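You operate a simulated robot arm through the tools that you are given. There is no shell and no other tool. Be economical: measure what you need, move in short steps, check, and stop when the job is done.

The job below is to be done with a simulated two-armed robot. You get a single attempt, and the scene is never put back.

JOB
Take the bench cloth from the top of the spinner bench and lay it out flat on the top of the lid table.

Only the result counts: the job must be done as asked and must still hold three seconds after the hand-in. Knocking over, shifting, dropping, spilling or breaking anything else fails it. A push-on lid holds only when it is set on centred and level and pressed home; a screw cap is set on level and turned clockwise until tight. Flat cloth is picked up by pressing the open fingertips on it (5 to 10 N) and closing them slowly along it; thin cloth reads only 2 to 8 mm in the jaws.

ROBOT AND FRAMES
Two 7-joint arms with two-finger parallel grippers on one trunk, on a base that drives. Base frame: it is fixed to the floor where the robot stands at the start and does not move with it; the origin is under the middle of the robot, x ahead of it, y to its left, z up. Readings come in mm, rad, newtons and seconds.
The left shoulder is at the start at [50, 165, 1030], the right one opposite. With the tool pointing down near the work surface each hand reaches from about 180 to 680 mm from the robot's upright axis, wherever it stands, measured 20 degrees to its own side. Places, roughly: top of the lid table [-1500, 700, 800]. Payload 3.91 kg a hand.
The TCP of each hand is the grasp point between the finger pads, 30 mm short of the fingertips. In the tool frame z runs along the fingers and y along their closing line. The gripper opens to 110 mm. The fingers are 20 mm wide and 10 mm thick; the gripper's body (48 by 112 mm) begins 55 mm behind the TCP.
Orientation is that of the tool frame in the base frame, as a unit quaternion [w, x, y, z]. With the fingers straight down and closing along the base's y, the tool's x points along the base's -x, its y along +y and its z along -z.

CONTROLS
- The arms move only by the tool step_arm. It takes "left_motion", "right_motion" or both (then of equal length, played together; a hand with none holds still); each is text: rows parted by semicolons, each of 7 numbers parted by spaces: the turn, a rotation vector about the tool's x, y, z in rad, then the shift along the tool's x, y, z in mm, then the gripper command, from -1 (fully open) to 1 (shut), values between in proportion. In form: ax ay az x y z gripper; .... A call has 1 to 20 rows; each row shifts and turns the commanded pose from where the row before left it, along the tool's axes as they then stand. Each row takes 0.2 s and may step no farther than 50 mm and 0.15 rad from the row before; otherwise, or with a gripper value out of range, the whole call is refused. Where a pose cannot be reached the arm comes as near as it can. A force on the tool above 40 N (or 10 N above the force at the start of the call, whichever is more), or a blocked arm, ends the call early, and 0.2 s more pass. Each finger travels about 45 mm/s and halts on what it meets, pressing with about 41 N; the grip force reading is that of the motor and also rises with nothing between the fingers. The clock runs only during rows and for 0.2 s after the last one: add rows that do not move to give the fingers time. It gives the time, the measured TCP pose, the force on the tool (base axes), the opening and the grip force at its end, in the units of the frame above (readings bear some noise), with the torque about the TCP (base axes, N m) and any sound that the robot's microphone picked up.
- Cameras (640 x 400 px; columns grow to the right, rows downward): "scene" is now at [117.4, 16.2, 1248.8]; the picture's right is [0.14, -0.99, 0.00], its down [-0.20, -0.03, -0.98] and it looks along [0.97, 0.14, -0.21] (base axes); focal length 267 px, centre (320, 200). "left" rides on the left gripper at [72, -17, -103] in its tool frame; the picture's right is [0.23, 0.97, 0.00], its down [-0.76, 0.18, -0.62] and it looks along [-0.61, 0.14, 0.78] (tool axes); focal length 222 px, centre (320, 200). "right" rides on the right gripper at [72, 17, -103] in its tool frame; the picture's right is [-0.23, 0.97, 0.00], its down [-0.76, -0.18, -0.62] and it looks along [-0.61, -0.14, 0.78] (tool axes); focal length 222 px, centre (320, 200).
- grab_frame(camera): a new picture of that camera. It takes no simulated time.
- lift_body(by): slides the trunk up (or, below 0, down) by that many mm; the arms and the scene camera ride with it, the base frame stays. It gives what a move gives, with no picture.
- base_move(legs): drives the robot by 1 to 6 legs, each [ahead, left, turn to the left] in mm, mm and rad, along the robot's own axes; the way and the turn of a leg run together, so that a leg with both is an arc; at most 1500 mm and 3.142 rad a leg. The arms and the cameras ride along, it lands a little off, and it stops where it bumps. It gives what a move gives.
- turn_head(pan, tilt): turns the head with the scene camera to pan (to the left, within 1.396 rad either way) and tilt (down, from -0.506 to 1.204), counted from straight ahead of the robot. It gives what a move gives.
- pixel_to_xyz(camera, pixels): for up to 12 pixels [column, row] of the newest picture of that camera ("zoom" is the newest enlarged one), the place [x, y, z] in the base frame of the surface seen there, good to about 2 mm, but the place of the scene camera against the robot may be out by one fixed shift of up to 18 mm in any direction. It takes no simulated time.
- enlarge(camera, box): a new picture of the part [left, top, right, bottom] of that camera's present view, enlarged. It takes no simulated time.
- close_job(): hands the job in; it is judged then, once.

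Work in short steps. Measure before you move; look again where a grasp or a placing could have gone wrong, and mend it. You have 80 turns and 70 pictures in all, those below and enlarged ones among them. Open the grippers and draw the arms clear of the work before you hand the job in, unless the task says otherwise; then end with one line.

The tools are called after "Emit:" by a JSON object that holds its "name" and its "arguments". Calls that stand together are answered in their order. step_arm: Moves the arms, as the interface text tells. Its arguments: {"type":"object","properties":{"left_motion":{"type":"string"},"right_motion":{"type":"string"}},"required":[]} The other tools are called the same way: lift_body (by) slides the trunk up or down; base_move (legs) drives the base; turn_head (pan, tilt) turns the head that bears the scene camera; grab_frame (camera) takes a picture; pixel_to_xyz (camera, pixels) gives the place of the surface under pixels of a picture; enlarge (camera, box) takes an enlarged picture of a part of a camera's view; close_job () hands the job in.

At the start:

```text
clock: 0.0
left_tcp_pos: [255.6, 135.3, 1125.9]
left_ee_rot: [0.001, -0.001, 1.0, -0.001]
left_ft_force: [-0.8, 0.2, -0.9]
left_ft_torque: [0.03, 0.02, -0.01]
left_grip_width: 109.8
left_finger_force: 0.0
right_tcp_pos: [330.3, -122.4, 1062.5]
right_ee_rot: [0.0, 0.0, 1.0, 0.001]
right_ft_force: [0.6, 1.1, 0.6]
right_ft_torque: [-0.01, 0.01, -0.02]
right_grip_width: 109.9
right_finger_force: 0.1
trunk travel left (down, up): [-250.0, 253.0]
robot x, y, heading: [1.6, -1.0, 0.003]
head pan, tilt: [0.14, 0.208]
```

scene: 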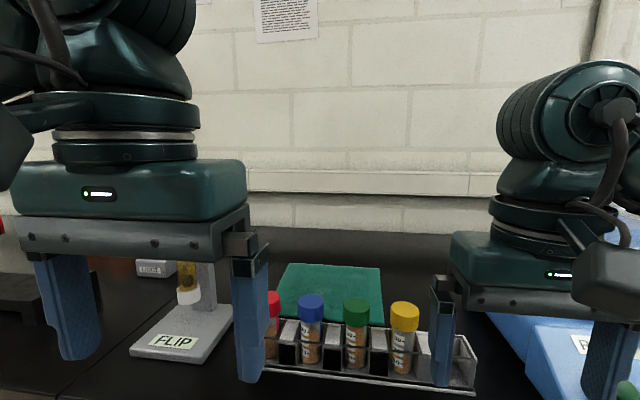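
right: 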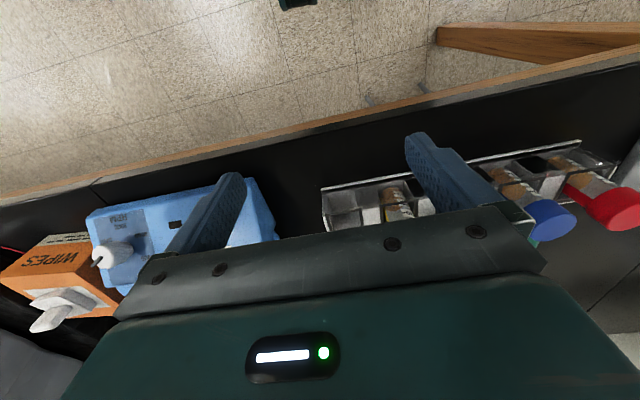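
left: 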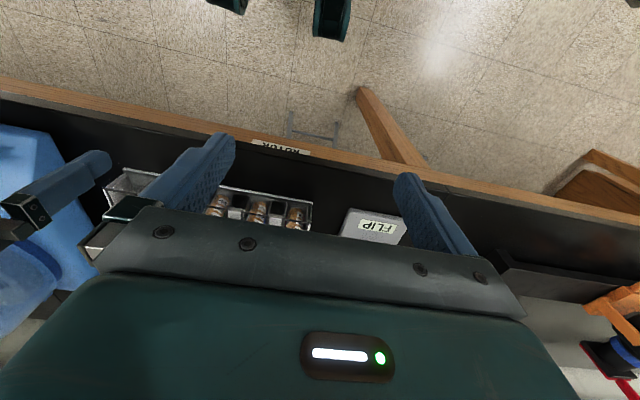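

The scene picture shows a green flat cloth near (330,290) behind the tube rack. I tilt the head down and look, also measuring the cloth.

Emit:
{"name": "pixel_to_xyz", "arguments": {"camera": "scene", "pixels": [[288, 265], [380, 269], [384, 318], [275, 305], [330, 290], [330, 245], [180, 345], [300, 375], [470, 385], [405, 305]]}}

Emit:
{"name": "turn_head", "arguments": {"pan": 0.0, "tilt": 0.7}}

Emit:
{"name": "grab_frame", "arguments": {"camera": "scene"}}

```text
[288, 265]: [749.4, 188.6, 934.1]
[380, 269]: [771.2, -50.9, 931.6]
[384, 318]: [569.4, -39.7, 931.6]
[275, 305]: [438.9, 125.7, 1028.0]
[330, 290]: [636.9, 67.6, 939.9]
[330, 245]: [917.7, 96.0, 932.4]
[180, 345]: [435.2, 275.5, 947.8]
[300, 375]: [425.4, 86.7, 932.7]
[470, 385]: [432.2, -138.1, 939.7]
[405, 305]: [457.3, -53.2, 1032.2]
```

```text
clock: 0.9
left_tcp_pos: [256.6, 135.7, 1125.1]
left_ee_rot: [0.001, 0.0, 1.0, -0.001]
left_ft_force: [-0.7, -0.7, -0.6]
left_ft_torque: [0.01, -0.02, -0.01]
left_grip_width: 109.7
left_finger_force: 0.0
right_tcp_pos: [331.0, -121.7, 1063.8]
right_ee_rot: [0.0, 0.001, 1.0, 0.001]
right_ft_force: [0.5, 0.0, -0.2]
right_ft_torque: [0.0, -0.01, -0.03]
right_grip_width: 110.2
right_finger_force: 0.1
trunk travel left (down, up): [-250.0, 253.0]
robot x, y, heading: [-1.9, 0.3, -0.001]
head pan, tilt: [0.0, 0.7]
```

```text
66 pictures are left
```

scene: 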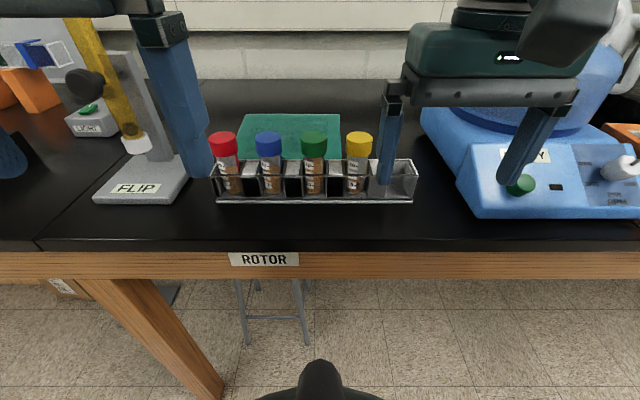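

The cloth lies behind the tube rack (x about 550–770). This bench bears the label ROTOR; I look around for other benches and the lid table before trusting this.

Emit:
{"name": "turn_head", "arguments": {"pan": 1.39, "tilt": 0.4}}

Emit:
{"name": "grab_frame", "arguments": {"camera": "scene"}}

Emit:
{"name": "turn_head", "arguments": {"pan": -1.39, "tilt": 0.4}}

Emit:
{"name": "grab_frame", "arguments": {"camera": "scene"}}

```text
clock: 2.5
left_tcp_pos: [254.9, 135.5, 1125.1]
left_ee_rot: [0.001, -0.001, 1.0, 0.0]
left_ft_force: [0.1, 0.2, 0.3]
left_ft_torque: [0.01, -0.02, -0.01]
left_grip_width: 109.9
left_finger_force: 0.0
right_tcp_pos: [330.5, -122.9, 1063.9]
right_ee_rot: [0.001, 0.0, 1.0, 0.0]
right_ft_force: [-0.1, 0.8, 0.8]
right_ft_torque: [-0.01, 0.02, 0.0]
right_grip_width: 110.0
right_finger_force: 0.0
trunk travel left (down, up): [-250.0, 253.0]
robot x, y, heading: [1.3, 0.3, 0.003]
head pan, tilt: [1.389, 0.4]
```

```text
65 pictures are left
```

scene: 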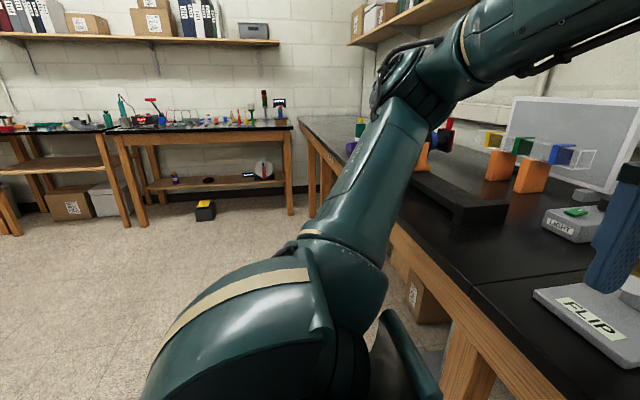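

```text
clock: 4.9
left_tcp_pos: [255.8, 136.5, 1125.3]
left_ee_rot: [0.001, -0.001, 1.0, -0.001]
left_ft_force: [-0.4, 0.0, -0.4]
left_ft_torque: [0.01, 0.02, 0.0]
left_grip_width: 110.1
left_finger_force: 0.1
right_tcp_pos: [331.0, -123.0, 1064.1]
right_ee_rot: [0.0, 0.0, 1.0, 0.0]
right_ft_force: [0.0, 0.3, 1.1]
right_ft_torque: [0.01, -0.01, 0.01]
right_grip_width: 110.1
right_finger_force: 0.1
trunk travel left (down, up): [-250.0, 253.0]
robot x, y, heading: [-2.8, -0.9, -0.0]
head pan, tilt: [-1.389, 0.4]
```

```text
64 pictures are left
```

scene: 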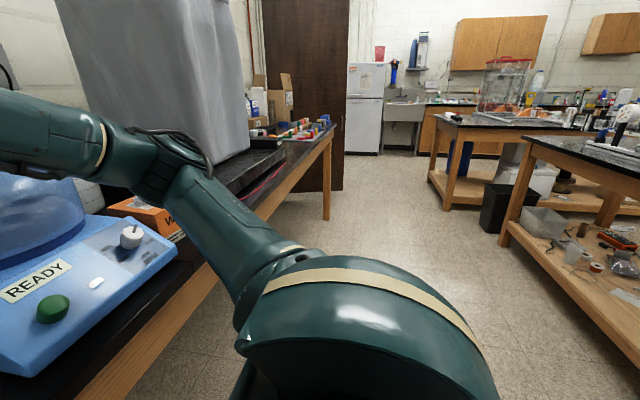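

The ROTOR bench with the blue spinner is the one in front; the green cloth is here. I look at it with the head aimed there, enlarged.

Emit:
{"name": "turn_head", "arguments": {"pan": 0.1, "tilt": 0.5}}

Emit:
{"name": "enlarge", "arguments": {"camera": "scene", "box": [180, 100, 500, 300]}}

```text
clock: 6.5
left_tcp_pos: [255.6, 135.5, 1125.8]
left_ee_rot: [0.001, -0.001, 1.0, -0.001]
left_ft_force: [-0.6, 1.0, 0.4]
left_ft_torque: [0.04, 0.03, 0.03]
left_grip_width: 110.1
left_finger_force: 0.1
right_tcp_pos: [329.1, -123.7, 1063.8]
right_ee_rot: [0.0, -0.001, 1.0, 0.0]
right_ft_force: [-1.4, 0.2, -1.4]
right_ft_torque: [-0.01, 0.01, -0.04]
right_grip_width: 110.0
right_finger_force: 0.1
trunk travel left (down, up): [-250.0, 253.0]
robot x, y, heading: [0.6, -1.7, 0.0]
head pan, tilt: [0.099, 0.499]
```

```text
2.00 times, centred on (340, 200) of scene
```

zoom: 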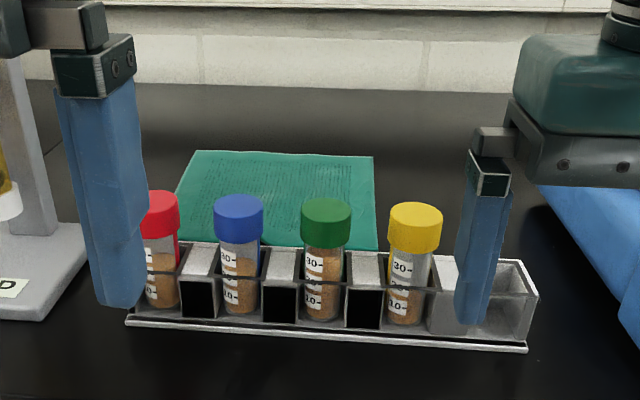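

Cloth corners in the zoom at about (198,150), (375,156), (377,248), with the near-left hidden behind the red cap. I measure these, plus the rack.

Emit:
{"name": "pixel_to_xyz", "arguments": {"camera": "zoom", "pixels": [[200, 153], [372, 159], [375, 246], [360, 240], [282, 236], [190, 238], [185, 190], [280, 195], [150, 195], [415, 207], [530, 262], [30, 240]]}}

Emit:
{"name": "pixel_to_xyz", "arguments": {"camera": "zoom", "pixels": [[195, 245], [350, 255], [440, 256], [510, 262], [525, 345], [130, 318], [240, 196], [325, 198], [600, 240]]}}

```text
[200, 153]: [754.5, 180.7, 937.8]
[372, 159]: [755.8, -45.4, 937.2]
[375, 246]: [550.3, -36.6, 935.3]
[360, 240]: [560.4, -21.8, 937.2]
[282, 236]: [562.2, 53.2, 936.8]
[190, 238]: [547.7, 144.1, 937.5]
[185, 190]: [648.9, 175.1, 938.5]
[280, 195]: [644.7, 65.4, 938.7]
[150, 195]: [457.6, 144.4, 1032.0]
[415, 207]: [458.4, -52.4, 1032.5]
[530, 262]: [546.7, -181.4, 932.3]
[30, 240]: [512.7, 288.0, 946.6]
```

```text
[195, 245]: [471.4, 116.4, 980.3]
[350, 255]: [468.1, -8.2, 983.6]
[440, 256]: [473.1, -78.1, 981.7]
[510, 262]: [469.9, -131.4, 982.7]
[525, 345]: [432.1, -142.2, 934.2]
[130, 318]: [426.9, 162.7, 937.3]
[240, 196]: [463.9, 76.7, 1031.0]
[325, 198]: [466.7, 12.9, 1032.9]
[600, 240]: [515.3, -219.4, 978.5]
```

The cloth spans about x 530–756, y −45…182, top z about 937; the rack's back is near x 475 and the caps reach z 1032. I raise the trunk and centre the robot on the cloth, then look down from higher.

Emit:
{"name": "lift_body", "arguments": {"by": 150}}

Emit:
{"name": "base_move", "arguments": {"legs": [[0, 65, 0]]}}

Emit:
{"name": "turn_head", "arguments": {"pan": 0.0, "tilt": 0.75}}

Emit:
{"name": "grab_frame", "arguments": {"camera": "scene"}}

```text
clock: 8.2
left_tcp_pos: [256.6, 135.2, 1275.1]
left_ee_rot: [0.001, 0.0, 1.0, -0.001]
left_ft_force: [0.7, -0.1, -1.0]
left_ft_torque: [-0.03, -0.03, 0.04]
left_grip_width: 109.6
left_finger_force: 0.1
right_tcp_pos: [330.0, -122.3, 1213.5]
right_ee_rot: [-0.001, -0.001, 1.0, 0.0]
right_ft_force: [0.1, 0.8, 0.2]
right_ft_torque: [-0.05, 0.02, 0.01]
right_grip_width: 110.1
right_finger_force: 0.1
trunk travel left (down, up): [-400.0, 103.0]
robot x, y, heading: [-3.5, 0.4, 0.003]
head pan, tilt: [0.099, 0.499]
```

```text
clock: 9.5
left_tcp_pos: [254.5, 200.3, 1274.9]
left_ee_rot: [0.001, -0.001, 1.0, -0.001]
left_ft_force: [0.3, -0.1, -1.1]
left_ft_torque: [-0.01, 0.01, -0.02]
left_grip_width: 110.0
left_finger_force: 0.0
right_tcp_pos: [330.3, -56.9, 1214.5]
right_ee_rot: [0.0, 0.001, 1.0, 0.0]
right_ft_force: [0.9, -0.2, 0.3]
right_ft_torque: [0.02, 0.02, 0.0]
right_grip_width: 109.8
right_finger_force: 0.0
trunk travel left (down, up): [-400.0, 103.0]
robot x, y, heading: [1.4, 63.4, -0.001]
head pan, tilt: [0.099, 0.499]
```

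```text
clock: 10.3
left_tcp_pos: [255.3, 200.2, 1274.0]
left_ee_rot: [0.001, -0.001, 1.0, 0.0]
left_ft_force: [-0.7, 0.3, 0.3]
left_ft_torque: [-0.01, -0.03, -0.03]
left_grip_width: 109.8
left_finger_force: 0.1
right_tcp_pos: [328.8, -60.2, 1213.9]
right_ee_rot: [0.0, 0.001, 1.0, 0.0]
right_ft_force: [0.1, -0.5, -0.1]
right_ft_torque: [0.02, 0.0, 0.03]
right_grip_width: 109.8
right_finger_force: 0.0
trunk travel left (down, up): [-400.0, 103.0]
robot x, y, heading: [0.7, 62.6, -0.0]
head pan, tilt: [0.0, 0.75]
```

```text
62 pictures are left
```

scene: 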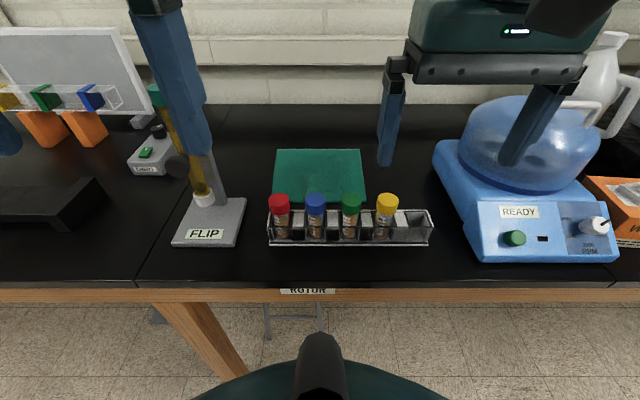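

The near cloth edge shows now around rows 195–205. I zoom in on it and measure the right gripper's visible fingertip to calibrate the scene camera's shift.

Emit:
{"name": "enlarge", "arguments": {"camera": "scene", "box": [260, 130, 420, 230]}}

Emit:
{"name": "pixel_to_xyz", "arguments": {"camera": "scene", "pixels": [[379, 161], [386, 163], [391, 163], [391, 150], [391, 125], [384, 130], [520, 290], [520, 280]]}}

```text
4.00 times, centred on (340, 180) of scene
```

zoom: 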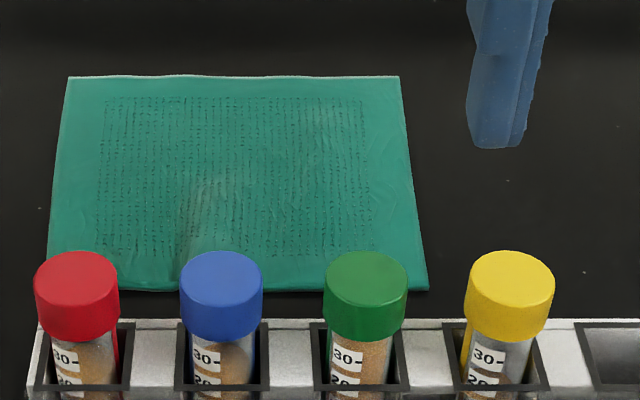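

```text
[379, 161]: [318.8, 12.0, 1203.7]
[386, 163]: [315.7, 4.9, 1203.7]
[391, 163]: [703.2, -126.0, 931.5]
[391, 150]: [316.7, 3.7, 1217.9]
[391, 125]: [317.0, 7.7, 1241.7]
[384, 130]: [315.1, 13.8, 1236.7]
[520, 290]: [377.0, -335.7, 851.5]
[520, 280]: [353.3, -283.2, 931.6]
```

The camera reads about +8 mm in y and about +15 mm in z against the arm. I measure the near edge of the cloth in the zoom.

Emit:
{"name": "pixel_to_xyz", "arguments": {"camera": "zoom", "pixels": [[70, 79], [398, 79], [424, 287], [415, 280], [52, 250], [150, 287], [150, 240], [290, 286], [300, 150], [500, 250], [490, 145], [478, 145]]}}

```text
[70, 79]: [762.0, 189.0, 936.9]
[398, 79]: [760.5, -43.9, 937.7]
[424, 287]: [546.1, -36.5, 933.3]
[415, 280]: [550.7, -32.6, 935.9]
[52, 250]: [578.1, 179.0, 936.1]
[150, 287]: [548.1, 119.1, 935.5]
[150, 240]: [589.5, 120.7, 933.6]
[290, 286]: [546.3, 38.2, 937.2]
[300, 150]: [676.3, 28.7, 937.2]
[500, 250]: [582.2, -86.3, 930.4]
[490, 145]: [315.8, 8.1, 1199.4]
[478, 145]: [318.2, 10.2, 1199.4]
```

The near edge is at about x 547, corners at y ≈ −45 and 167 (corrected). I bring both hands high over the two near corners, partly closed to about 40 mm.

Emit:
{"name": "step_arm", "arguments": {"left_motion": "0 0 0 -38.5 -6.9 0 0.27; 0 0 0 -38.5 -6.9 0 0.27; 0 0 0 -38.5 -6.9 0 0.27; 0 0 0 -38.5 -6.9 0 0.27; 0 0 0 -38.5 -6.9 0 0.27; 0 0 0 -38.5 -6.9 0 0.27; 0 0 0 -38.5 -6.9 0 0.27; 0 0 0 -38.5 -6.9 0 0.27; 0 0 0 0 0 0 0.27", "right_motion": "0 0 0 -29.2 4.7 0 0.27; 0 0 0 -29.2 4.7 0 0.27; 0 0 0 -29.2 4.7 0 0.27; 0 0 0 -29.2 4.7 0 0.27; 0 0 0 -29.2 4.7 0 0.27; 0 0 0 -29.2 4.7 0 0.27; 0 0 0 -29.2 4.7 0 0.27; 0 0 0 -29.2 4.7 0 0.27; 0 0 0 0 0 0 0.27"}}

Emit:
{"name": "grab_frame", "arguments": {"camera": "scene"}}

Emit:
{"name": "grab_frame", "arguments": {"camera": "left"}}

Emit:
{"name": "grab_frame", "arguments": {"camera": "right"}}

```text
clock: 12.3
left_tcp_pos: [562.0, 144.0, 1276.4]
left_ee_rot: [0.0, 0.0, 1.0, -0.001]
left_ft_force: [-0.1, 0.6, 0.3]
left_ft_torque: [-0.03, 0.0, 0.0]
left_grip_width: 40.2
left_finger_force: 0.1
right_tcp_pos: [564.9, -21.3, 1214.5]
right_ee_rot: [0.0, 0.0, 1.0, 0.0]
right_ft_force: [-0.1, 0.7, 0.7]
right_ft_torque: [-0.01, -0.01, 0.0]
right_grip_width: 40.0
right_finger_force: 0.1
trunk travel left (down, up): [-400.0, 103.0]
robot x, y, heading: [-0.7, 65.1, 0.0]
head pan, tilt: [0.0, 0.75]
```

```text
60 pictures are left
```

scene: 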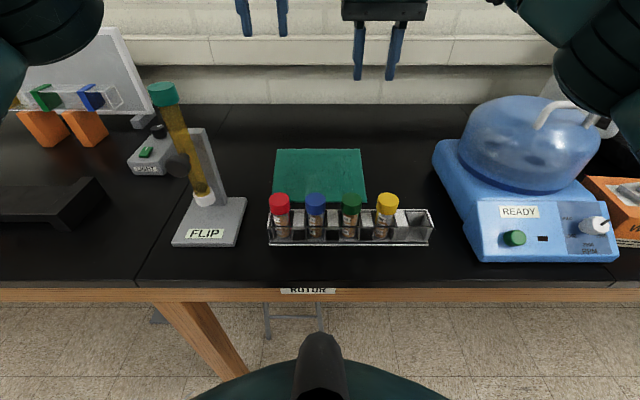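

```text
59 pictures are left
```

left: 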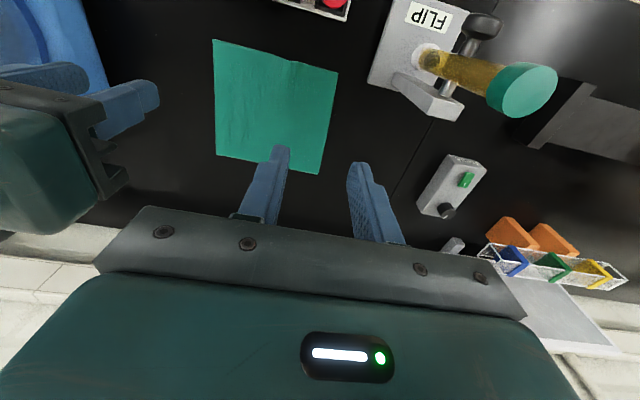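

```text
58 pictures are left
```

right: 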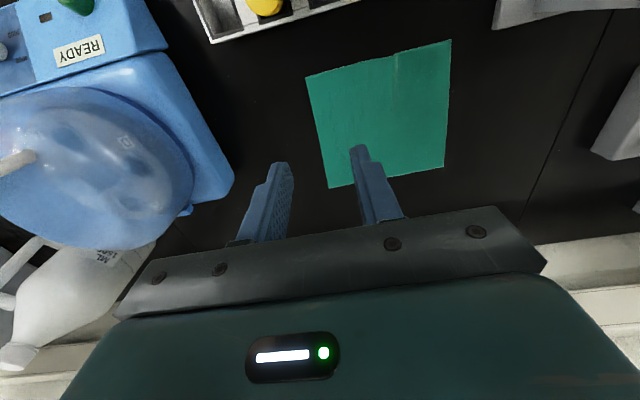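

The wrist cameras (upside down: near side at the top) show the cloth well. I measure its corners with both.

Emit:
{"name": "pixel_to_xyz", "arguments": {"camera": "left", "pixels": [[215, 42], [336, 74], [320, 172], [218, 153], [275, 60], [360, 90], [310, 8], [525, 85], [500, 110], [440, 20]]}}

Emit:
{"name": "pixel_to_xyz", "arguments": {"camera": "right", "pixels": [[308, 79], [449, 43], [443, 165], [330, 185], [380, 65], [290, 100], [265, 5]]}}

```text
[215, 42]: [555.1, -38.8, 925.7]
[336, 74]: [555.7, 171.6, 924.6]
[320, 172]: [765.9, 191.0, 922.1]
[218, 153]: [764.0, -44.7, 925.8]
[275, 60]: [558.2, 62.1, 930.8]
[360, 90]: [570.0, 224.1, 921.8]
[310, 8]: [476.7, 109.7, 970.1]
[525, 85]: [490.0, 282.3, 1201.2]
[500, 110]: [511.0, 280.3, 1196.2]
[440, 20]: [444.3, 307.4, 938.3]
```

```text
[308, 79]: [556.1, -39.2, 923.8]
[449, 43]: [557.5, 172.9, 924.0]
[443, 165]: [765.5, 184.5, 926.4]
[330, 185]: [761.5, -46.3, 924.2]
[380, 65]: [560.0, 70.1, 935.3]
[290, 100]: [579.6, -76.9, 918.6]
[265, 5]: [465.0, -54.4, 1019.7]
```

The near edge is at x ≈ 553–556, corners y ≈ −40 and 173, bench z ≈ 920. The FLIP tube is tall (z 1201 at x 490, y 282), so I check where the forearms are before lowering.

Emit:
{"name": "pixel_to_xyz", "arguments": {"camera": "scene", "pixels": [[40, 40], [95, 20], [10, 100], [70, 55], [580, 60], [620, 110], [520, 5], [163, 92], [180, 160]]}}

Emit:
{"name": "turn_head", "arguments": {"pan": 0.3, "tilt": 0.1}}

Emit:
{"name": "grab_frame", "arguments": {"camera": "scene"}}

```text
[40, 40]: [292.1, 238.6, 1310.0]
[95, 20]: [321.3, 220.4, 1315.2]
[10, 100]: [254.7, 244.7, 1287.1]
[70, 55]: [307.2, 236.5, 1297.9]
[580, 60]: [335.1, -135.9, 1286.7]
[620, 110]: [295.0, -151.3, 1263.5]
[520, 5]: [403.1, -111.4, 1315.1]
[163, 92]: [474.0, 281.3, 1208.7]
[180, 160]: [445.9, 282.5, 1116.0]
```

```text
clock: 13.3
left_tcp_pos: [562.1, 143.6, 1276.1]
left_ee_rot: [0.001, -0.002, 1.0, 0.0]
left_ft_force: [-0.1, -0.6, -0.4]
left_ft_torque: [0.01, 0.01, 0.03]
left_grip_width: 40.2
left_finger_force: 0.1
right_tcp_pos: [563.8, -22.1, 1213.4]
right_ee_rot: [0.0, 0.001, 1.0, 0.001]
right_ft_force: [-0.2, -0.8, -0.1]
right_ft_torque: [0.0, 0.0, 0.01]
right_grip_width: 40.2
right_finger_force: 0.0
trunk travel left (down, up): [-400.0, 103.0]
robot x, y, heading: [0.8, 63.0, -0.001]
head pan, tilt: [0.3, 0.099]
```

```text
57 pictures are left
```

scene: 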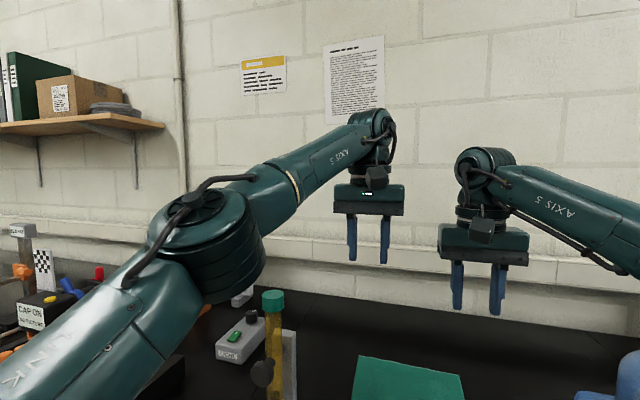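

The left forearm would pass close to the FLIP tube when lowered. I drive 80 mm to the right so the arm comes straight in, and shift the hands back by the same amount.

Emit:
{"name": "base_move", "arguments": {"legs": [[0, -80, 0]]}}

Emit:
{"name": "step_arm", "arguments": {"left_motion": "0 0 0 0 40 0 0.27; 0 0 0 0 41 0 0.27; 0 0 0 0 0 0 0.27", "right_motion": "0 0 0 0 40 0 0.27; 0 0 0 0 41 0 0.27; 0 0 0 0 0 0 0.27"}}

Emit:
{"name": "turn_head", "arguments": {"pan": 0.3, "tilt": 0.4}}

Emit:
{"name": "grab_frame", "arguments": {"camera": "scene"}}

```text
clock: 14.7
left_tcp_pos: [563.6, 63.1, 1276.9]
left_ee_rot: [0.001, -0.001, 1.0, -0.001]
left_ft_force: [-0.2, 0.8, 0.8]
left_ft_torque: [-0.03, -0.01, 0.02]
left_grip_width: 40.1
left_finger_force: 0.2
right_tcp_pos: [562.8, -100.5, 1214.9]
right_ee_rot: [0.001, 0.001, 1.0, 0.002]
right_ft_force: [-0.6, 0.0, 0.2]
right_ft_torque: [0.0, 0.02, -0.03]
right_grip_width: 40.3
right_finger_force: 0.1
trunk travel left (down, up): [-400.0, 103.0]
robot x, y, heading: [1.4, -12.7, 0.007]
head pan, tilt: [0.3, 0.099]
```

```text
clock: 15.5
left_tcp_pos: [562.0, 143.4, 1276.0]
left_ee_rot: [0.001, 0.0, 1.0, -0.001]
left_ft_force: [0.2, 0.4, 0.5]
left_ft_torque: [0.0, -0.02, 0.04]
left_grip_width: 40.1
left_finger_force: 0.1
right_tcp_pos: [564.0, -20.6, 1213.9]
right_ee_rot: [0.0, 0.001, 1.0, 0.001]
right_ft_force: [0.1, 0.6, 0.3]
right_ft_torque: [0.02, -0.05, -0.06]
right_grip_width: 40.1
right_finger_force: 0.1
trunk travel left (down, up): [-400.0, 103.0]
robot x, y, heading: [1.4, -12.0, 0.001]
head pan, tilt: [0.3, 0.099]
```

```text
clock: 16.3
left_tcp_pos: [561.4, 144.3, 1277.1]
left_ee_rot: [0.001, -0.001, 1.0, -0.001]
left_ft_force: [0.3, 0.1, 0.4]
left_ft_torque: [0.01, -0.04, 0.02]
left_grip_width: 40.5
left_finger_force: 0.0
right_tcp_pos: [563.4, -19.5, 1214.4]
right_ee_rot: [0.0, 0.0, 1.0, 0.0]
right_ft_force: [0.4, 0.6, 0.4]
right_ft_torque: [0.02, 0.03, -0.02]
right_grip_width: 40.4
right_finger_force: 0.1
trunk travel left (down, up): [-400.0, 103.0]
robot x, y, heading: [1.4, -12.5, -0.002]
head pan, tilt: [0.3, 0.4]
```

```text
56 pictures are left
```

scene: 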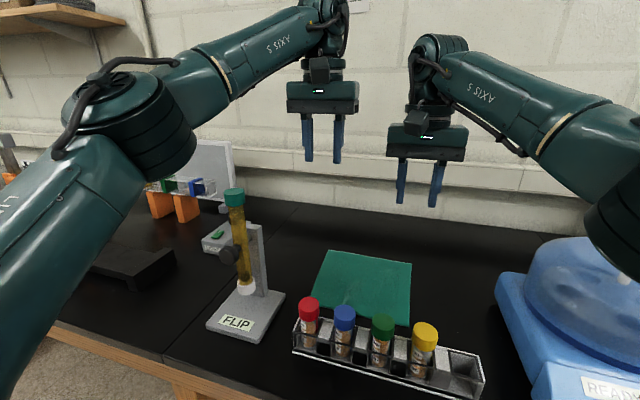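

Posture looks clearer. I lower both hands to about z 1060, moving 8 mm farther in, then check clearance.

Emit:
{"name": "step_arm", "arguments": {"left_motion": "0 0 0 -4 0 27 0.27; 0 0 0 -4 0 27 0.27; 0 0 0 0 0 27 0.27; 0 0 0 0 0 27 0.27; 0 0 0 0 0 27 0.27; 0 0 0 0 0 27 0.27; 0 0 0 0 0 27 0.27; 0 0 0 0 0 27 0.27; 0 0 0 0 0 0 0.27", "right_motion": "0 0 0 -4 0 19.3 0.27; 0 0 0 -4 0 19.3 0.27; 0 0 0 0 0 19.3 0.27; 0 0 0 0 0 19.3 0.27; 0 0 0 0 0 19.3 0.27; 0 0 0 0 0 19.3 0.27; 0 0 0 0 0 19.3 0.27; 0 0 0 0 0 19.3 0.27; 0 0 0 0 0 0 0.27"}}

Emit:
{"name": "grab_frame", "arguments": {"camera": "scene"}}

Emit:
{"name": "grab_frame", "arguments": {"camera": "left"}}

Emit:
{"name": "grab_frame", "arguments": {"camera": "right"}}

```text
clock: 18.3
left_tcp_pos: [572.2, 145.2, 1060.9]
left_ee_rot: [0.002, -0.001, 1.0, -0.001]
left_ft_force: [0.2, 0.2, -0.2]
left_ft_torque: [-0.02, 0.01, -0.01]
left_grip_width: 40.1
left_finger_force: 0.0
right_tcp_pos: [570.8, -20.8, 1059.0]
right_ee_rot: [0.0, 0.0, 1.0, 0.0]
right_ft_force: [-0.6, -0.3, -0.5]
right_ft_torque: [-0.03, -0.01, 0.04]
right_grip_width: 40.0
right_finger_force: 0.0
trunk travel left (down, up): [-400.0, 103.0]
robot x, y, heading: [1.4, -19.2, -0.002]
head pan, tilt: [0.3, 0.4]
```

```text
55 pictures are left
```

scene: 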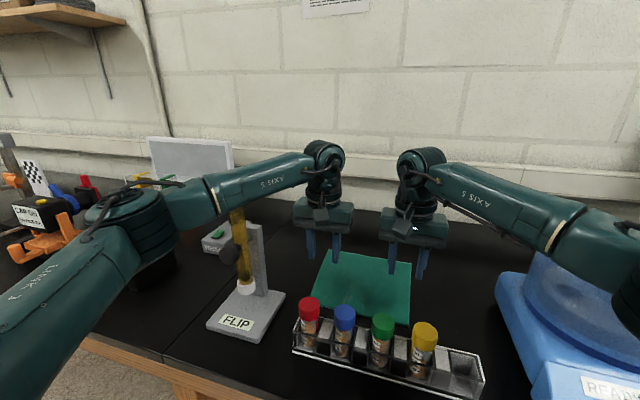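

```text
54 pictures are left
```

left: 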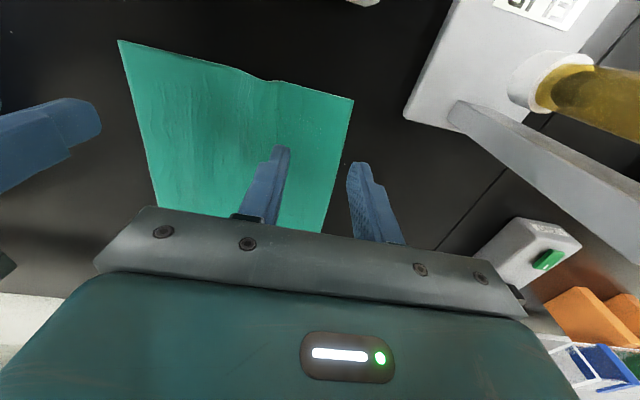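

```text
53 pictures are left
```

right: 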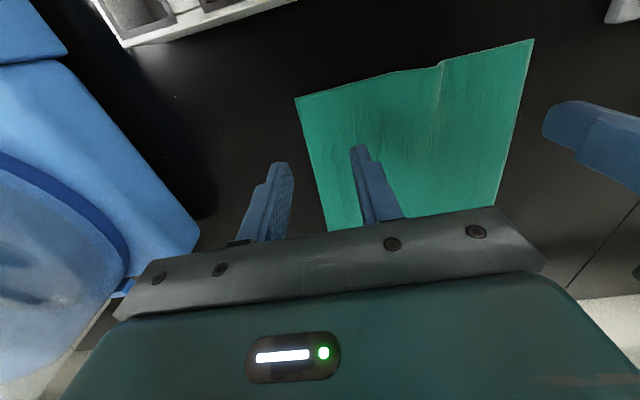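

The left forearm now hides the top of the FLIP tube in the view (240,200). I measure the gap before going lower.

Emit:
{"name": "pixel_to_xyz", "arguments": {"camera": "scene", "pixels": [[215, 205], [218, 190], [240, 200], [240, 180], [262, 185], [290, 178], [238, 218], [242, 260], [180, 200], [150, 240]]}}

Emit:
{"name": "enlarge", "arguments": {"camera": "scene", "box": [140, 120, 380, 270]}}

```text
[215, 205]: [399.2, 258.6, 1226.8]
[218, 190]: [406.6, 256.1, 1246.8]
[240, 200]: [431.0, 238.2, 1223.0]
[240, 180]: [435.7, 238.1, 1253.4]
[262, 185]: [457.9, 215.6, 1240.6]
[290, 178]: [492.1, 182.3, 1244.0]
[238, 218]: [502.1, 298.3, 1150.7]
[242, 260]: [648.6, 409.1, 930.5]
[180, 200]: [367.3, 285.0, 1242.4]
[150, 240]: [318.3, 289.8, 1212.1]
```

```text
2.67 times, centred on (260, 195) of scene
```

zoom: 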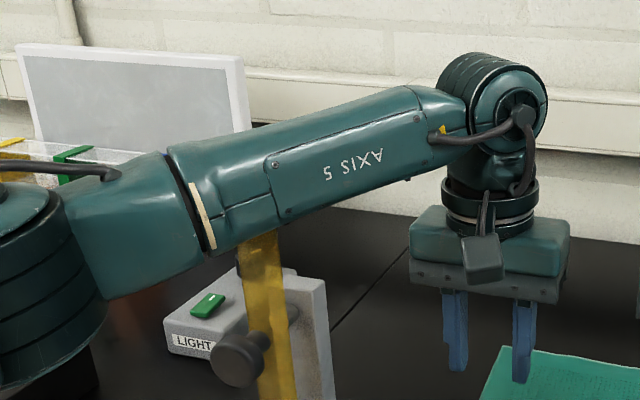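

The forearm (around x 460, y 265, underside near z 1200) is nearly above the tube, so lowering would hit it. I go back up the same way, then drive farther right so the left arm reaches in from the right of the tube.

Emit:
{"name": "step_arm", "arguments": {"left_motion": "0 0 0 0 0 -27 0.27; 0 0 0 0 0 -27 0.27; 0 0 0 0 0 -27 0.27; 0 0 0 0 0 -27 0.27; 0 0 0 0 0 -27 0.27; 0 0 0 0 0 -27 0.27; 0 0 0 0 0 -27 0.27; 0 0 0 0 0 -27 0.27; 0 0 0 0 0 0 0.27", "right_motion": "0 0 0 0 0 -19.3 0.27; 0 0 0 0 0 -19.3 0.27; 0 0 0 0 0 -19.3 0.27; 0 0 0 0 0 -19.3 0.27; 0 0 0 0 0 -19.3 0.27; 0 0 0 0 0 -19.3 0.27; 0 0 0 0 0 -19.3 0.27; 0 0 0 0 0 -19.3 0.27; 0 0 0 0 0 0 0.27"}}

Emit:
{"name": "base_move", "arguments": {"legs": [[0, -130, 0]]}}

Emit:
{"name": "grab_frame", "arguments": {"camera": "scene"}}

```text
clock: 20.3
left_tcp_pos: [571.1, 145.6, 1277.0]
left_ee_rot: [0.0, -0.001, 1.0, 0.0]
left_ft_force: [0.4, -0.2, -0.1]
left_ft_torque: [0.01, 0.01, -0.02]
left_grip_width: 40.2
left_finger_force: 0.2
right_tcp_pos: [572.5, -20.7, 1213.9]
right_ee_rot: [0.0, 0.0, 1.0, 0.0]
right_ft_force: [-0.6, -0.3, 0.5]
right_ft_torque: [0.0, -0.01, 0.0]
right_grip_width: 40.3
right_finger_force: 0.1
trunk travel left (down, up): [-400.0, 103.0]
robot x, y, heading: [-1.0, -14.2, 0.004]
head pan, tilt: [0.3, 0.4]
```

```text
clock: 22.1
left_tcp_pos: [571.0, 14.1, 1277.0]
left_ee_rot: [0.001, -0.001, 1.0, -0.001]
left_ft_force: [-0.4, -0.6, 0.5]
left_ft_torque: [0.01, 0.01, 0.01]
left_grip_width: 40.3
left_finger_force: 0.0
right_tcp_pos: [572.1, -151.6, 1212.6]
right_ee_rot: [0.0, 0.001, 1.0, 0.001]
right_ft_force: [0.3, 0.0, -0.6]
right_ft_torque: [0.02, -0.01, -0.04]
right_grip_width: 40.5
right_finger_force: 0.1
trunk travel left (down, up): [-400.0, 103.0]
robot x, y, heading: [-1.3, -147.6, -0.006]
head pan, tilt: [0.3, 0.4]
```

```text
51 pictures are left
```

scene: 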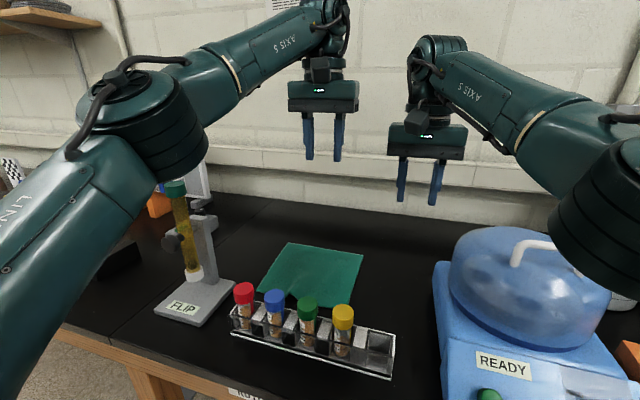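

The tube stands. I shift both hands 130 mm left back over the corners and lower moderately to about z 1130.

Emit:
{"name": "step_arm", "arguments": {"left_motion": "0 0 0 0 33 0 0.27; 0 0 0 0 33 0 0.27; 0 0 0 0 33 0 0.27; 0 0 0 0 33 0 0.27; 0 0 0 0 0 24.5 0.27; 0 0 0 0 0 24.5 0.27; 0 0 0 0 0 24.5 0.27; 0 0 0 0 0 24.5 0.27; 0 0 0 0 0 24.5 0.27; 0 0 0 0 0 24.5 0.27; 0 0 0 0 0 0 0.27", "right_motion": "0 0 0 0 33 0 0.27; 0 0 0 0 33 0 0.27; 0 0 0 0 33 0 0.27; 0 0 0 0 33 0 0.27; 0 0 0 0 0 14 0.27; 0 0 0 0 0 14 0.27; 0 0 0 0 0 14 0.27; 0 0 0 0 0 14 0.27; 0 0 0 0 0 14 0.27; 0 0 0 0 0 14 0.27; 0 0 0 0 0 0 0.27"}}

Emit:
{"name": "grab_frame", "arguments": {"camera": "scene"}}

```text
clock: 24.5
left_tcp_pos: [569.3, 146.2, 1128.7]
left_ee_rot: [0.001, -0.001, 1.0, 0.0]
left_ft_force: [-0.1, 0.6, 0.4]
left_ft_torque: [0.01, 0.0, 0.01]
left_grip_width: 40.2
left_finger_force: 0.0
right_tcp_pos: [525.1, -61.5, 1112.3]
right_ee_rot: [0.0, 0.001, 1.0, 0.0]
right_ft_force: [-0.1, 0.9, -0.3]
right_ft_torque: [0.01, 0.0, -0.01]
right_grip_width: 40.1
right_finger_force: 0.1
right hand out of reach, approached as far as the arm can: row 1, 2, 3, 4
trunk travel left (down, up): [-400.0, 103.0]
robot x, y, heading: [-3.3, -142.2, -0.005]
head pan, tilt: [0.3, 0.4]
```

```text
50 pictures are left
```

scene: 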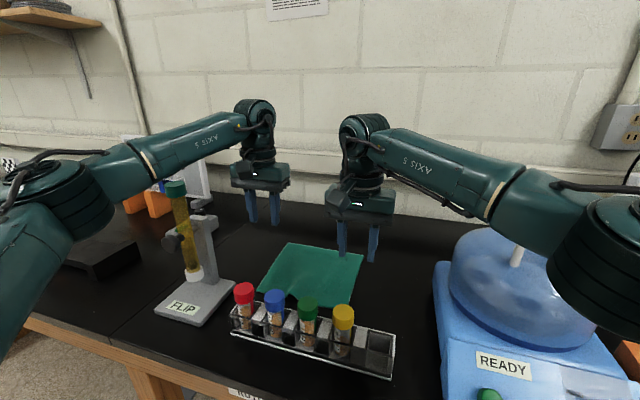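

The right hand can't reach from here, and the left forearm still splays toward the tube. New plan: from the former base place, pinch the near right corner and drag the cloth ~100 mm right by driving the base, which takes the left arm clear of the tube. I measure the spinner dome for the right arm's clearance.

Emit:
{"name": "pixel_to_xyz", "arguments": {"camera": "scene", "pixels": [[500, 230], [470, 270], [455, 250], [530, 235], [550, 290], [520, 260], [440, 270], [560, 210], [600, 290], [480, 300]]}}

Emit:
{"name": "step_arm", "arguments": {"left_motion": "0 0 0 0 0 -37 0.27; 0 0 0 0 0 -37 0.27; 0 0 0 0 0 -37 0.27; 0 0 0 0 0 -37 0.27; 0 0 0 0 -33 0 0.27; 0 0 0 0 -33 0 0.27; 0 0 0 0 -33 0 0.27; 0 0 0 0 -33 0 0.27; 0 0 0 0 0 0 0.27; 0 0 0 0 0 0 0.27", "right_motion": "0 0 0 0 0 -25 0.27; 0 0 0 0 0 -25 0.27; 0 0 0 0 0 -25 0.27; 0 0 0 0 0 -25 0.27; 0 0 0 0 -33 0 0.27; 0 0 0 0 -33 0 0.27; 0 0 0 -25 -13 0 0.27; 0 0 0 -23 -13 0 0.27; 0 0 0 0 0 0 0.27; 0 0 0 0 0 0 0.27"}}

```text
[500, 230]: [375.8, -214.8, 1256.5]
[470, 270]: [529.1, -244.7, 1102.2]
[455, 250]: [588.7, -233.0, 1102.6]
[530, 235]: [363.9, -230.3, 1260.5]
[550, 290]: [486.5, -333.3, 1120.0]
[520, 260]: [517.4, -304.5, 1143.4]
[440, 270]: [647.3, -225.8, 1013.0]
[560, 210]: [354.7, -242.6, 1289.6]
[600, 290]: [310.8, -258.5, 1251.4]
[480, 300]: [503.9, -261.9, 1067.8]
```

```text
clock: 26.7
left_tcp_pos: [568.8, 14.0, 1277.9]
left_ee_rot: [0.001, 0.0, 1.0, 0.0]
left_ft_force: [0.2, -0.1, -1.2]
left_ft_torque: [-0.02, -0.01, 0.0]
left_grip_width: 40.6
left_finger_force: 0.1
right_tcp_pos: [572.4, -153.8, 1211.9]
right_ee_rot: [0.0, 0.0, 1.0, 0.0]
right_ft_force: [-0.1, -0.1, 0.3]
right_ft_torque: [-0.02, 0.01, -0.02]
right_grip_width: 40.0
right_finger_force: 0.0
trunk travel left (down, up): [-400.0, 103.0]
robot x, y, heading: [-2.7, -146.0, 0.001]
head pan, tilt: [0.3, 0.4]
```

The dome rises to about z 1130 near (529,−245). So the right hand will carry its corner raised while dragging, which keeps both forearms clear. I drive back left 134 mm and set the right hand down to just above the near right corner.

Emit:
{"name": "base_move", "arguments": {"legs": [[0, 134, 0]]}}

Emit:
{"name": "step_arm", "arguments": {"right_motion": "0 0 0 0 0 25 0.27; 0 0 0 0 0 25 0.27; 0 0 0 0 0 25 0.27; 0 0 0 0 0 25 0.27; 0 0 0 0 0 25 0.27; 0 0 0 0 0 25 0.27; 0 0 0 0 0 25 0.27; 0 0 0 0 0 25 0.27; 0 0 0 0 0 25 0.27; 0 0 0 0 0 10 0.27; 0 0 0 0 0 0 0.27"}}

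Emit:
{"name": "grab_frame", "arguments": {"camera": "right"}}

Emit:
{"name": "grab_frame", "arguments": {"camera": "scene"}}

```text
clock: 28.5
left_tcp_pos: [570.1, 150.2, 1278.8]
left_ee_rot: [0.001, -0.001, 1.0, -0.001]
left_ft_force: [-1.1, 0.1, 0.3]
left_ft_torque: [-0.05, 0.05, -0.01]
left_grip_width: 39.8
left_finger_force: 0.1
right_tcp_pos: [572.4, -19.0, 1214.1]
right_ee_rot: [0.0, 0.001, 1.0, 0.0]
right_ft_force: [-0.5, 0.0, 0.0]
right_ft_torque: [-0.02, 0.01, -0.01]
right_grip_width: 40.0
right_finger_force: 0.0
trunk travel left (down, up): [-400.0, 103.0]
robot x, y, heading: [-0.1, -10.3, 0.003]
head pan, tilt: [0.3, 0.4]
```

```text
clock: 30.9
left_tcp_pos: [569.4, 150.1, 1278.6]
left_ee_rot: [0.0, 0.0, 1.0, -0.001]
left_ft_force: [-0.2, 0.3, 0.8]
left_ft_torque: [-0.01, 0.01, 0.0]
left_grip_width: 39.9
left_finger_force: 0.0
right_tcp_pos: [571.6, -20.1, 976.9]
right_ee_rot: [0.0, 0.001, 1.0, 0.0]
right_ft_force: [-0.5, -0.7, -0.3]
right_ft_torque: [0.0, 0.0, -0.02]
right_grip_width: 40.6
right_finger_force: 0.0
trunk travel left (down, up): [-400.0, 103.0]
robot x, y, heading: [-1.6, -6.7, 0.004]
head pan, tilt: [0.3, 0.4]
```

```text
49 pictures are left
```

right: 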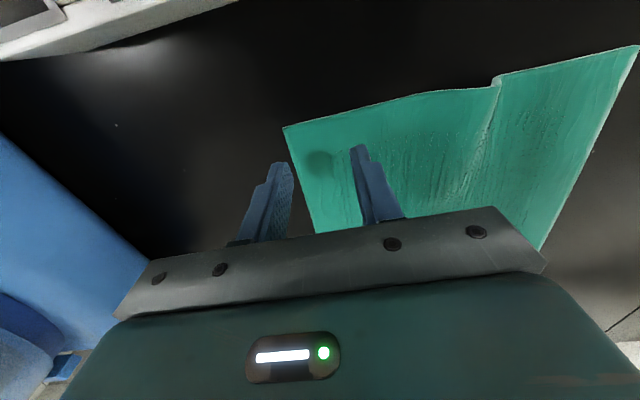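

```text
48 pictures are left
```

scene: 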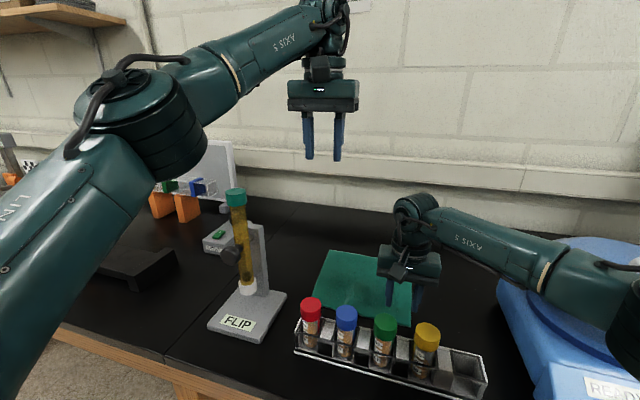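

Fingertips hang about 22 mm above the cloth; the outer finger (283,165) would land just off its right edge, so I shift 14 mm left. I then lower in small steps to touch.

Emit:
{"name": "pixel_to_xyz", "arguments": {"camera": "scene", "pixels": [[560, 265], [530, 262], [500, 235], [590, 245], [620, 255], [535, 290]]}}

Emit:
{"name": "step_arm", "arguments": {"right_motion": "0 0 0 0 14 0 0.27; 0 0 0 0 0 8 0.27; 0 0 0 0 0 7 0.27; 0 0 0 0 0 3 0.27; 0 0 0 0 0 2 0.27; 0 0 0 0 0 2 0.27; 0 0 0 0 0 0 0.27"}}

```text
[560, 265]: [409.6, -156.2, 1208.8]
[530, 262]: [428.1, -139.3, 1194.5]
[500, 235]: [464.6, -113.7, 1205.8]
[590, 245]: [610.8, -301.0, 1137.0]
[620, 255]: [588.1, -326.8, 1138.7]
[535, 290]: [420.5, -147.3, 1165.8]
```

```text
clock: 32.5
left_tcp_pos: [569.1, 149.2, 1277.6]
left_ee_rot: [0.001, 0.0, 1.0, -0.001]
left_ft_force: [-0.6, 0.0, -0.9]
left_ft_torque: [0.02, 0.0, 0.04]
left_grip_width: 40.4
left_finger_force: 0.0
right_tcp_pos: [570.8, -4.7, 955.4]
right_ee_rot: [0.001, 0.001, 1.0, 0.0]
right_ft_force: [-0.6, 0.2, 1.0]
right_ft_torque: [-0.02, 0.01, -0.01]
right_grip_width: 40.2
right_finger_force: 0.0
trunk travel left (down, up): [-400.0, 103.0]
robot x, y, heading: [2.0, -14.1, -0.001]
head pan, tilt: [0.3, 0.4]
```

No contact yet at z 955. I go on by 2 mm steps.

Emit:
{"name": "step_arm", "arguments": {"right_motion": "0 0 0 0 0 2 0.27; 0 0 0 0 0 1 0.27; 0 0 0 0 0 0 0.27"}}

Emit:
{"name": "grab_frame", "arguments": {"camera": "right"}}

```text
clock: 33.3
left_tcp_pos: [568.1, 149.6, 1278.1]
left_ee_rot: [0.0, -0.001, 1.0, -0.001]
left_ft_force: [0.5, -0.1, -0.4]
left_ft_torque: [0.0, 0.0, -0.01]
left_grip_width: 40.2
left_finger_force: 0.0
right_tcp_pos: [571.5, -5.4, 952.5]
right_ee_rot: [0.001, 0.001, 1.0, 0.001]
right_ft_force: [1.6, 0.2, 6.3]
right_ft_torque: [0.01, -0.06, 0.02]
right_grip_width: 40.3
right_finger_force: 0.1
trunk travel left (down, up): [-400.0, 103.0]
robot x, y, heading: [-1.9, -7.2, -0.001]
head pan, tilt: [0.3, 0.4]
```

```text
47 pictures are left
```

right: 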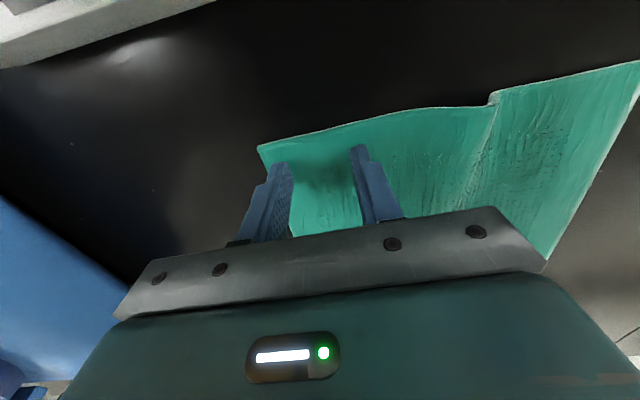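

Contact with 6.3 N and both fingertips are on the cloth. I close slowly, keeping the press.

Emit:
{"name": "step_arm", "arguments": {"right_motion": "0 0 0 0 0 0 0.33; 0 0 0 0 0 0 0.39; 0 0 0 0 0 0 0.45; 0 0 0 0 0 0 0.51; 0 0 0 0 0 0 0.57; 0 0 0 0 0 0 0.63; 0 0 0 0 0 0 0.69; 0 0 0 0 0 0 0.75; 0 0 0 0 0 0 0.81; 0 0 0 0 0 0 0.87; 0 0 0 0 0 0 0.93; 0 0 0 0 0 0 1; 0 0 0 0 0 0 1; 0 0 0 0 0 0 1"}}

Emit:
{"name": "grab_frame", "arguments": {"camera": "right"}}

```text
clock: 36.3
left_tcp_pos: [569.2, 149.5, 1279.1]
left_ee_rot: [0.002, -0.001, 1.0, -0.001]
left_ft_force: [0.0, -0.2, -0.7]
left_ft_torque: [-0.03, -0.01, 0.03]
left_grip_width: 40.1
left_finger_force: 0.1
right_tcp_pos: [571.2, -5.4, 953.9]
right_ee_rot: [0.0, 0.001, 1.0, 0.001]
right_ft_force: [-0.1, 0.2, 9.9]
right_ft_torque: [-0.02, 0.0, -0.01]
right_grip_width: 4.2
right_finger_force: 41.0
trunk travel left (down, up): [-400.0, 103.0]
robot x, y, heading: [1.4, -11.2, -0.001]
head pan, tilt: [0.3, 0.4]
```

```text
46 pictures are left
```

right: 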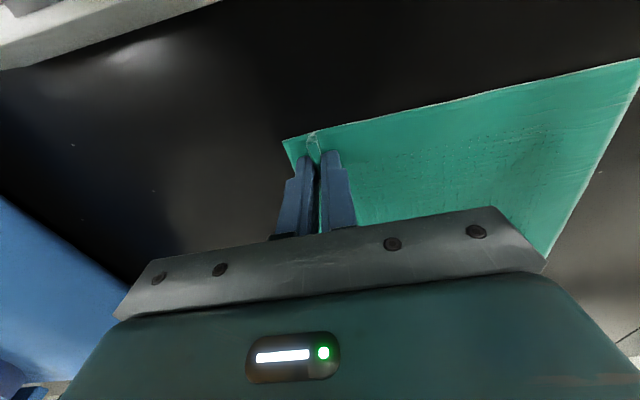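

Pinched: 4.2 mm at 41 N, with a cloth fold between the fingers. I lift the corner about 65 mm, then drive the base right 100 mm to drag the cloth.

Emit:
{"name": "step_arm", "arguments": {"right_motion": "0 0 0 0 0 -13 1; 0 0 0 0 0 -13 1; 0 0 0 0 0 -13 1; 0 0 0 0 0 -13 1; 0 0 0 0 0 -13 1; 0 0 0 0 0 0 1"}}

Emit:
{"name": "base_move", "arguments": {"legs": [[0, -50, 0], [0, -50, 0]]}}

Emit:
{"name": "grab_frame", "arguments": {"camera": "scene"}}

Emit:
{"name": "grab_frame", "arguments": {"camera": "left"}}

```text
clock: 37.7
left_tcp_pos: [570.1, 150.4, 1278.5]
left_ee_rot: [0.002, -0.001, 1.0, -0.001]
left_ft_force: [-0.4, -0.5, -0.5]
left_ft_torque: [0.02, -0.01, -0.01]
left_grip_width: 40.4
left_finger_force: 0.0
right_tcp_pos: [572.4, -4.0, 1017.2]
right_ee_rot: [0.001, 0.001, 1.0, -0.001]
right_ft_force: [0.1, 0.1, 0.2]
right_ft_torque: [-0.01, 0.01, 0.05]
right_grip_width: 4.2
right_finger_force: 41.2
trunk travel left (down, up): [-400.0, 103.0]
robot x, y, heading: [-2.7, -9.4, 0.004]
head pan, tilt: [0.3, 0.4]
```

```text
clock: 39.5
left_tcp_pos: [570.1, 49.2, 1278.8]
left_ee_rot: [0.0, -0.001, 1.0, -0.001]
left_ft_force: [0.8, 0.2, -0.3]
left_ft_torque: [0.02, 0.03, 0.01]
left_grip_width: 40.2
left_finger_force: 0.1
right_tcp_pos: [571.4, -104.5, 1019.1]
right_ee_rot: [0.0, 0.001, 1.0, 0.001]
right_ft_force: [-0.2, -0.3, -1.1]
right_ft_torque: [-0.04, 0.02, 0.04]
right_grip_width: 4.6
right_finger_force: 40.7
trunk travel left (down, up): [-400.0, 103.0]
robot x, y, heading: [2.1, -110.9, 0.003]
head pan, tilt: [0.3, 0.4]
```

```text
45 pictures are left
```

scene: 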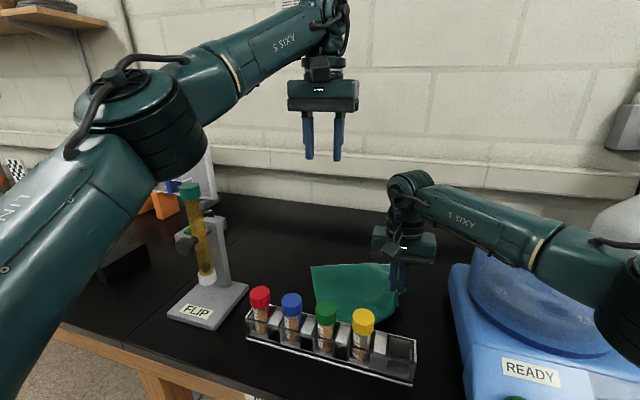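

```text
44 pictures are left
```

left: 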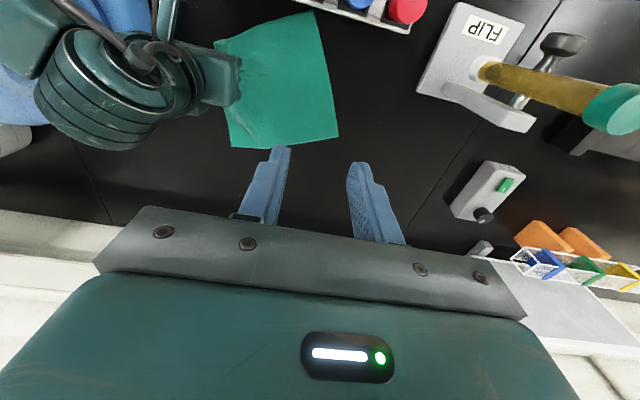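

The cloth followed. I measure its near left corner at (308,14) and other corners.

Emit:
{"name": "pixel_to_xyz", "arguments": {"camera": "left", "pixels": [[311, 14], [306, 22], [336, 137], [232, 147], [295, 40], [265, 35], [405, 12], [217, 42], [370, 28]]}}

```text
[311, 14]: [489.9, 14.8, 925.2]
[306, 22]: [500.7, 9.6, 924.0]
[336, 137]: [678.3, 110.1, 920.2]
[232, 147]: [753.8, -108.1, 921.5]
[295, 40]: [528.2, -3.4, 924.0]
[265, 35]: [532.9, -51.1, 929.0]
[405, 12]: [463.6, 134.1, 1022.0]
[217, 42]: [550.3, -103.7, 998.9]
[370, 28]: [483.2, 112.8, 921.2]
```

The cloth turned a bit: its near left corner is at (489,14), too near the rack. I pull the right hand forward and up (to ≈ x 650, y −70, z 1060) to draw that corner away from the rack.

Emit:
{"name": "step_arm", "arguments": {"right_motion": "0 0 0 0 0 -20 1; 0 0 0 0 0 -20 1; 0 0 0 -16 7 0 1; 0 0 0 -16 7 0 1; 0 0 0 -16 7 0 1; 0 0 0 -16 7 0 1; 0 0 0 -16 7 0 1; 0 0 0 0 0 0 1; 0 0 0 0 0 0 1"}}

Emit:
{"name": "grab_frame", "arguments": {"camera": "left"}}

Emit:
{"name": "grab_frame", "arguments": {"camera": "scene"}}

```text
clock: 41.5
left_tcp_pos: [570.5, 49.7, 1278.1]
left_ee_rot: [0.001, -0.001, 1.0, -0.001]
left_ft_force: [1.0, 0.5, 0.7]
left_ft_torque: [0.0, -0.02, 0.01]
left_grip_width: 40.3
left_finger_force: 0.0
right_tcp_pos: [604.4, -90.9, 1057.0]
right_ee_rot: [0.0, 0.001, 1.0, -0.001]
right_ft_force: [-0.8, 0.0, -0.4]
right_ft_torque: [-0.04, -0.02, 0.05]
right_grip_width: 4.2
right_finger_force: 40.9
right hand out of reach, approached as far as the arm can: row 5, 6, 7
trunk travel left (down, up): [-400.0, 103.0]
robot x, y, heading: [-1.2, -111.0, -0.001]
head pan, tilt: [0.3, 0.4]
```

```text
43 pictures are left
```

left: 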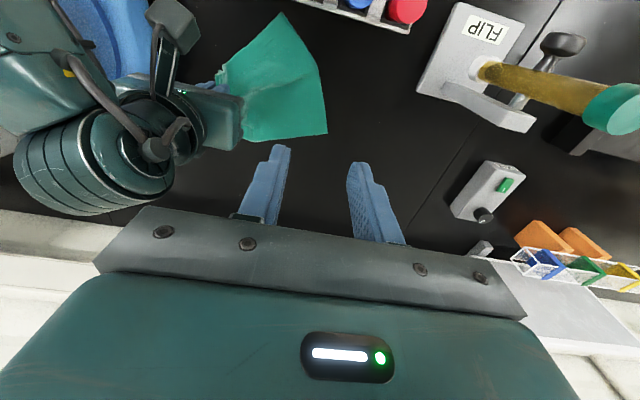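

```text
42 pictures are left
```

scene: 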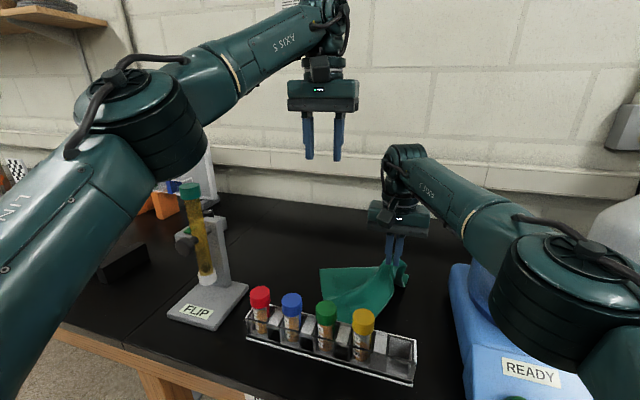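

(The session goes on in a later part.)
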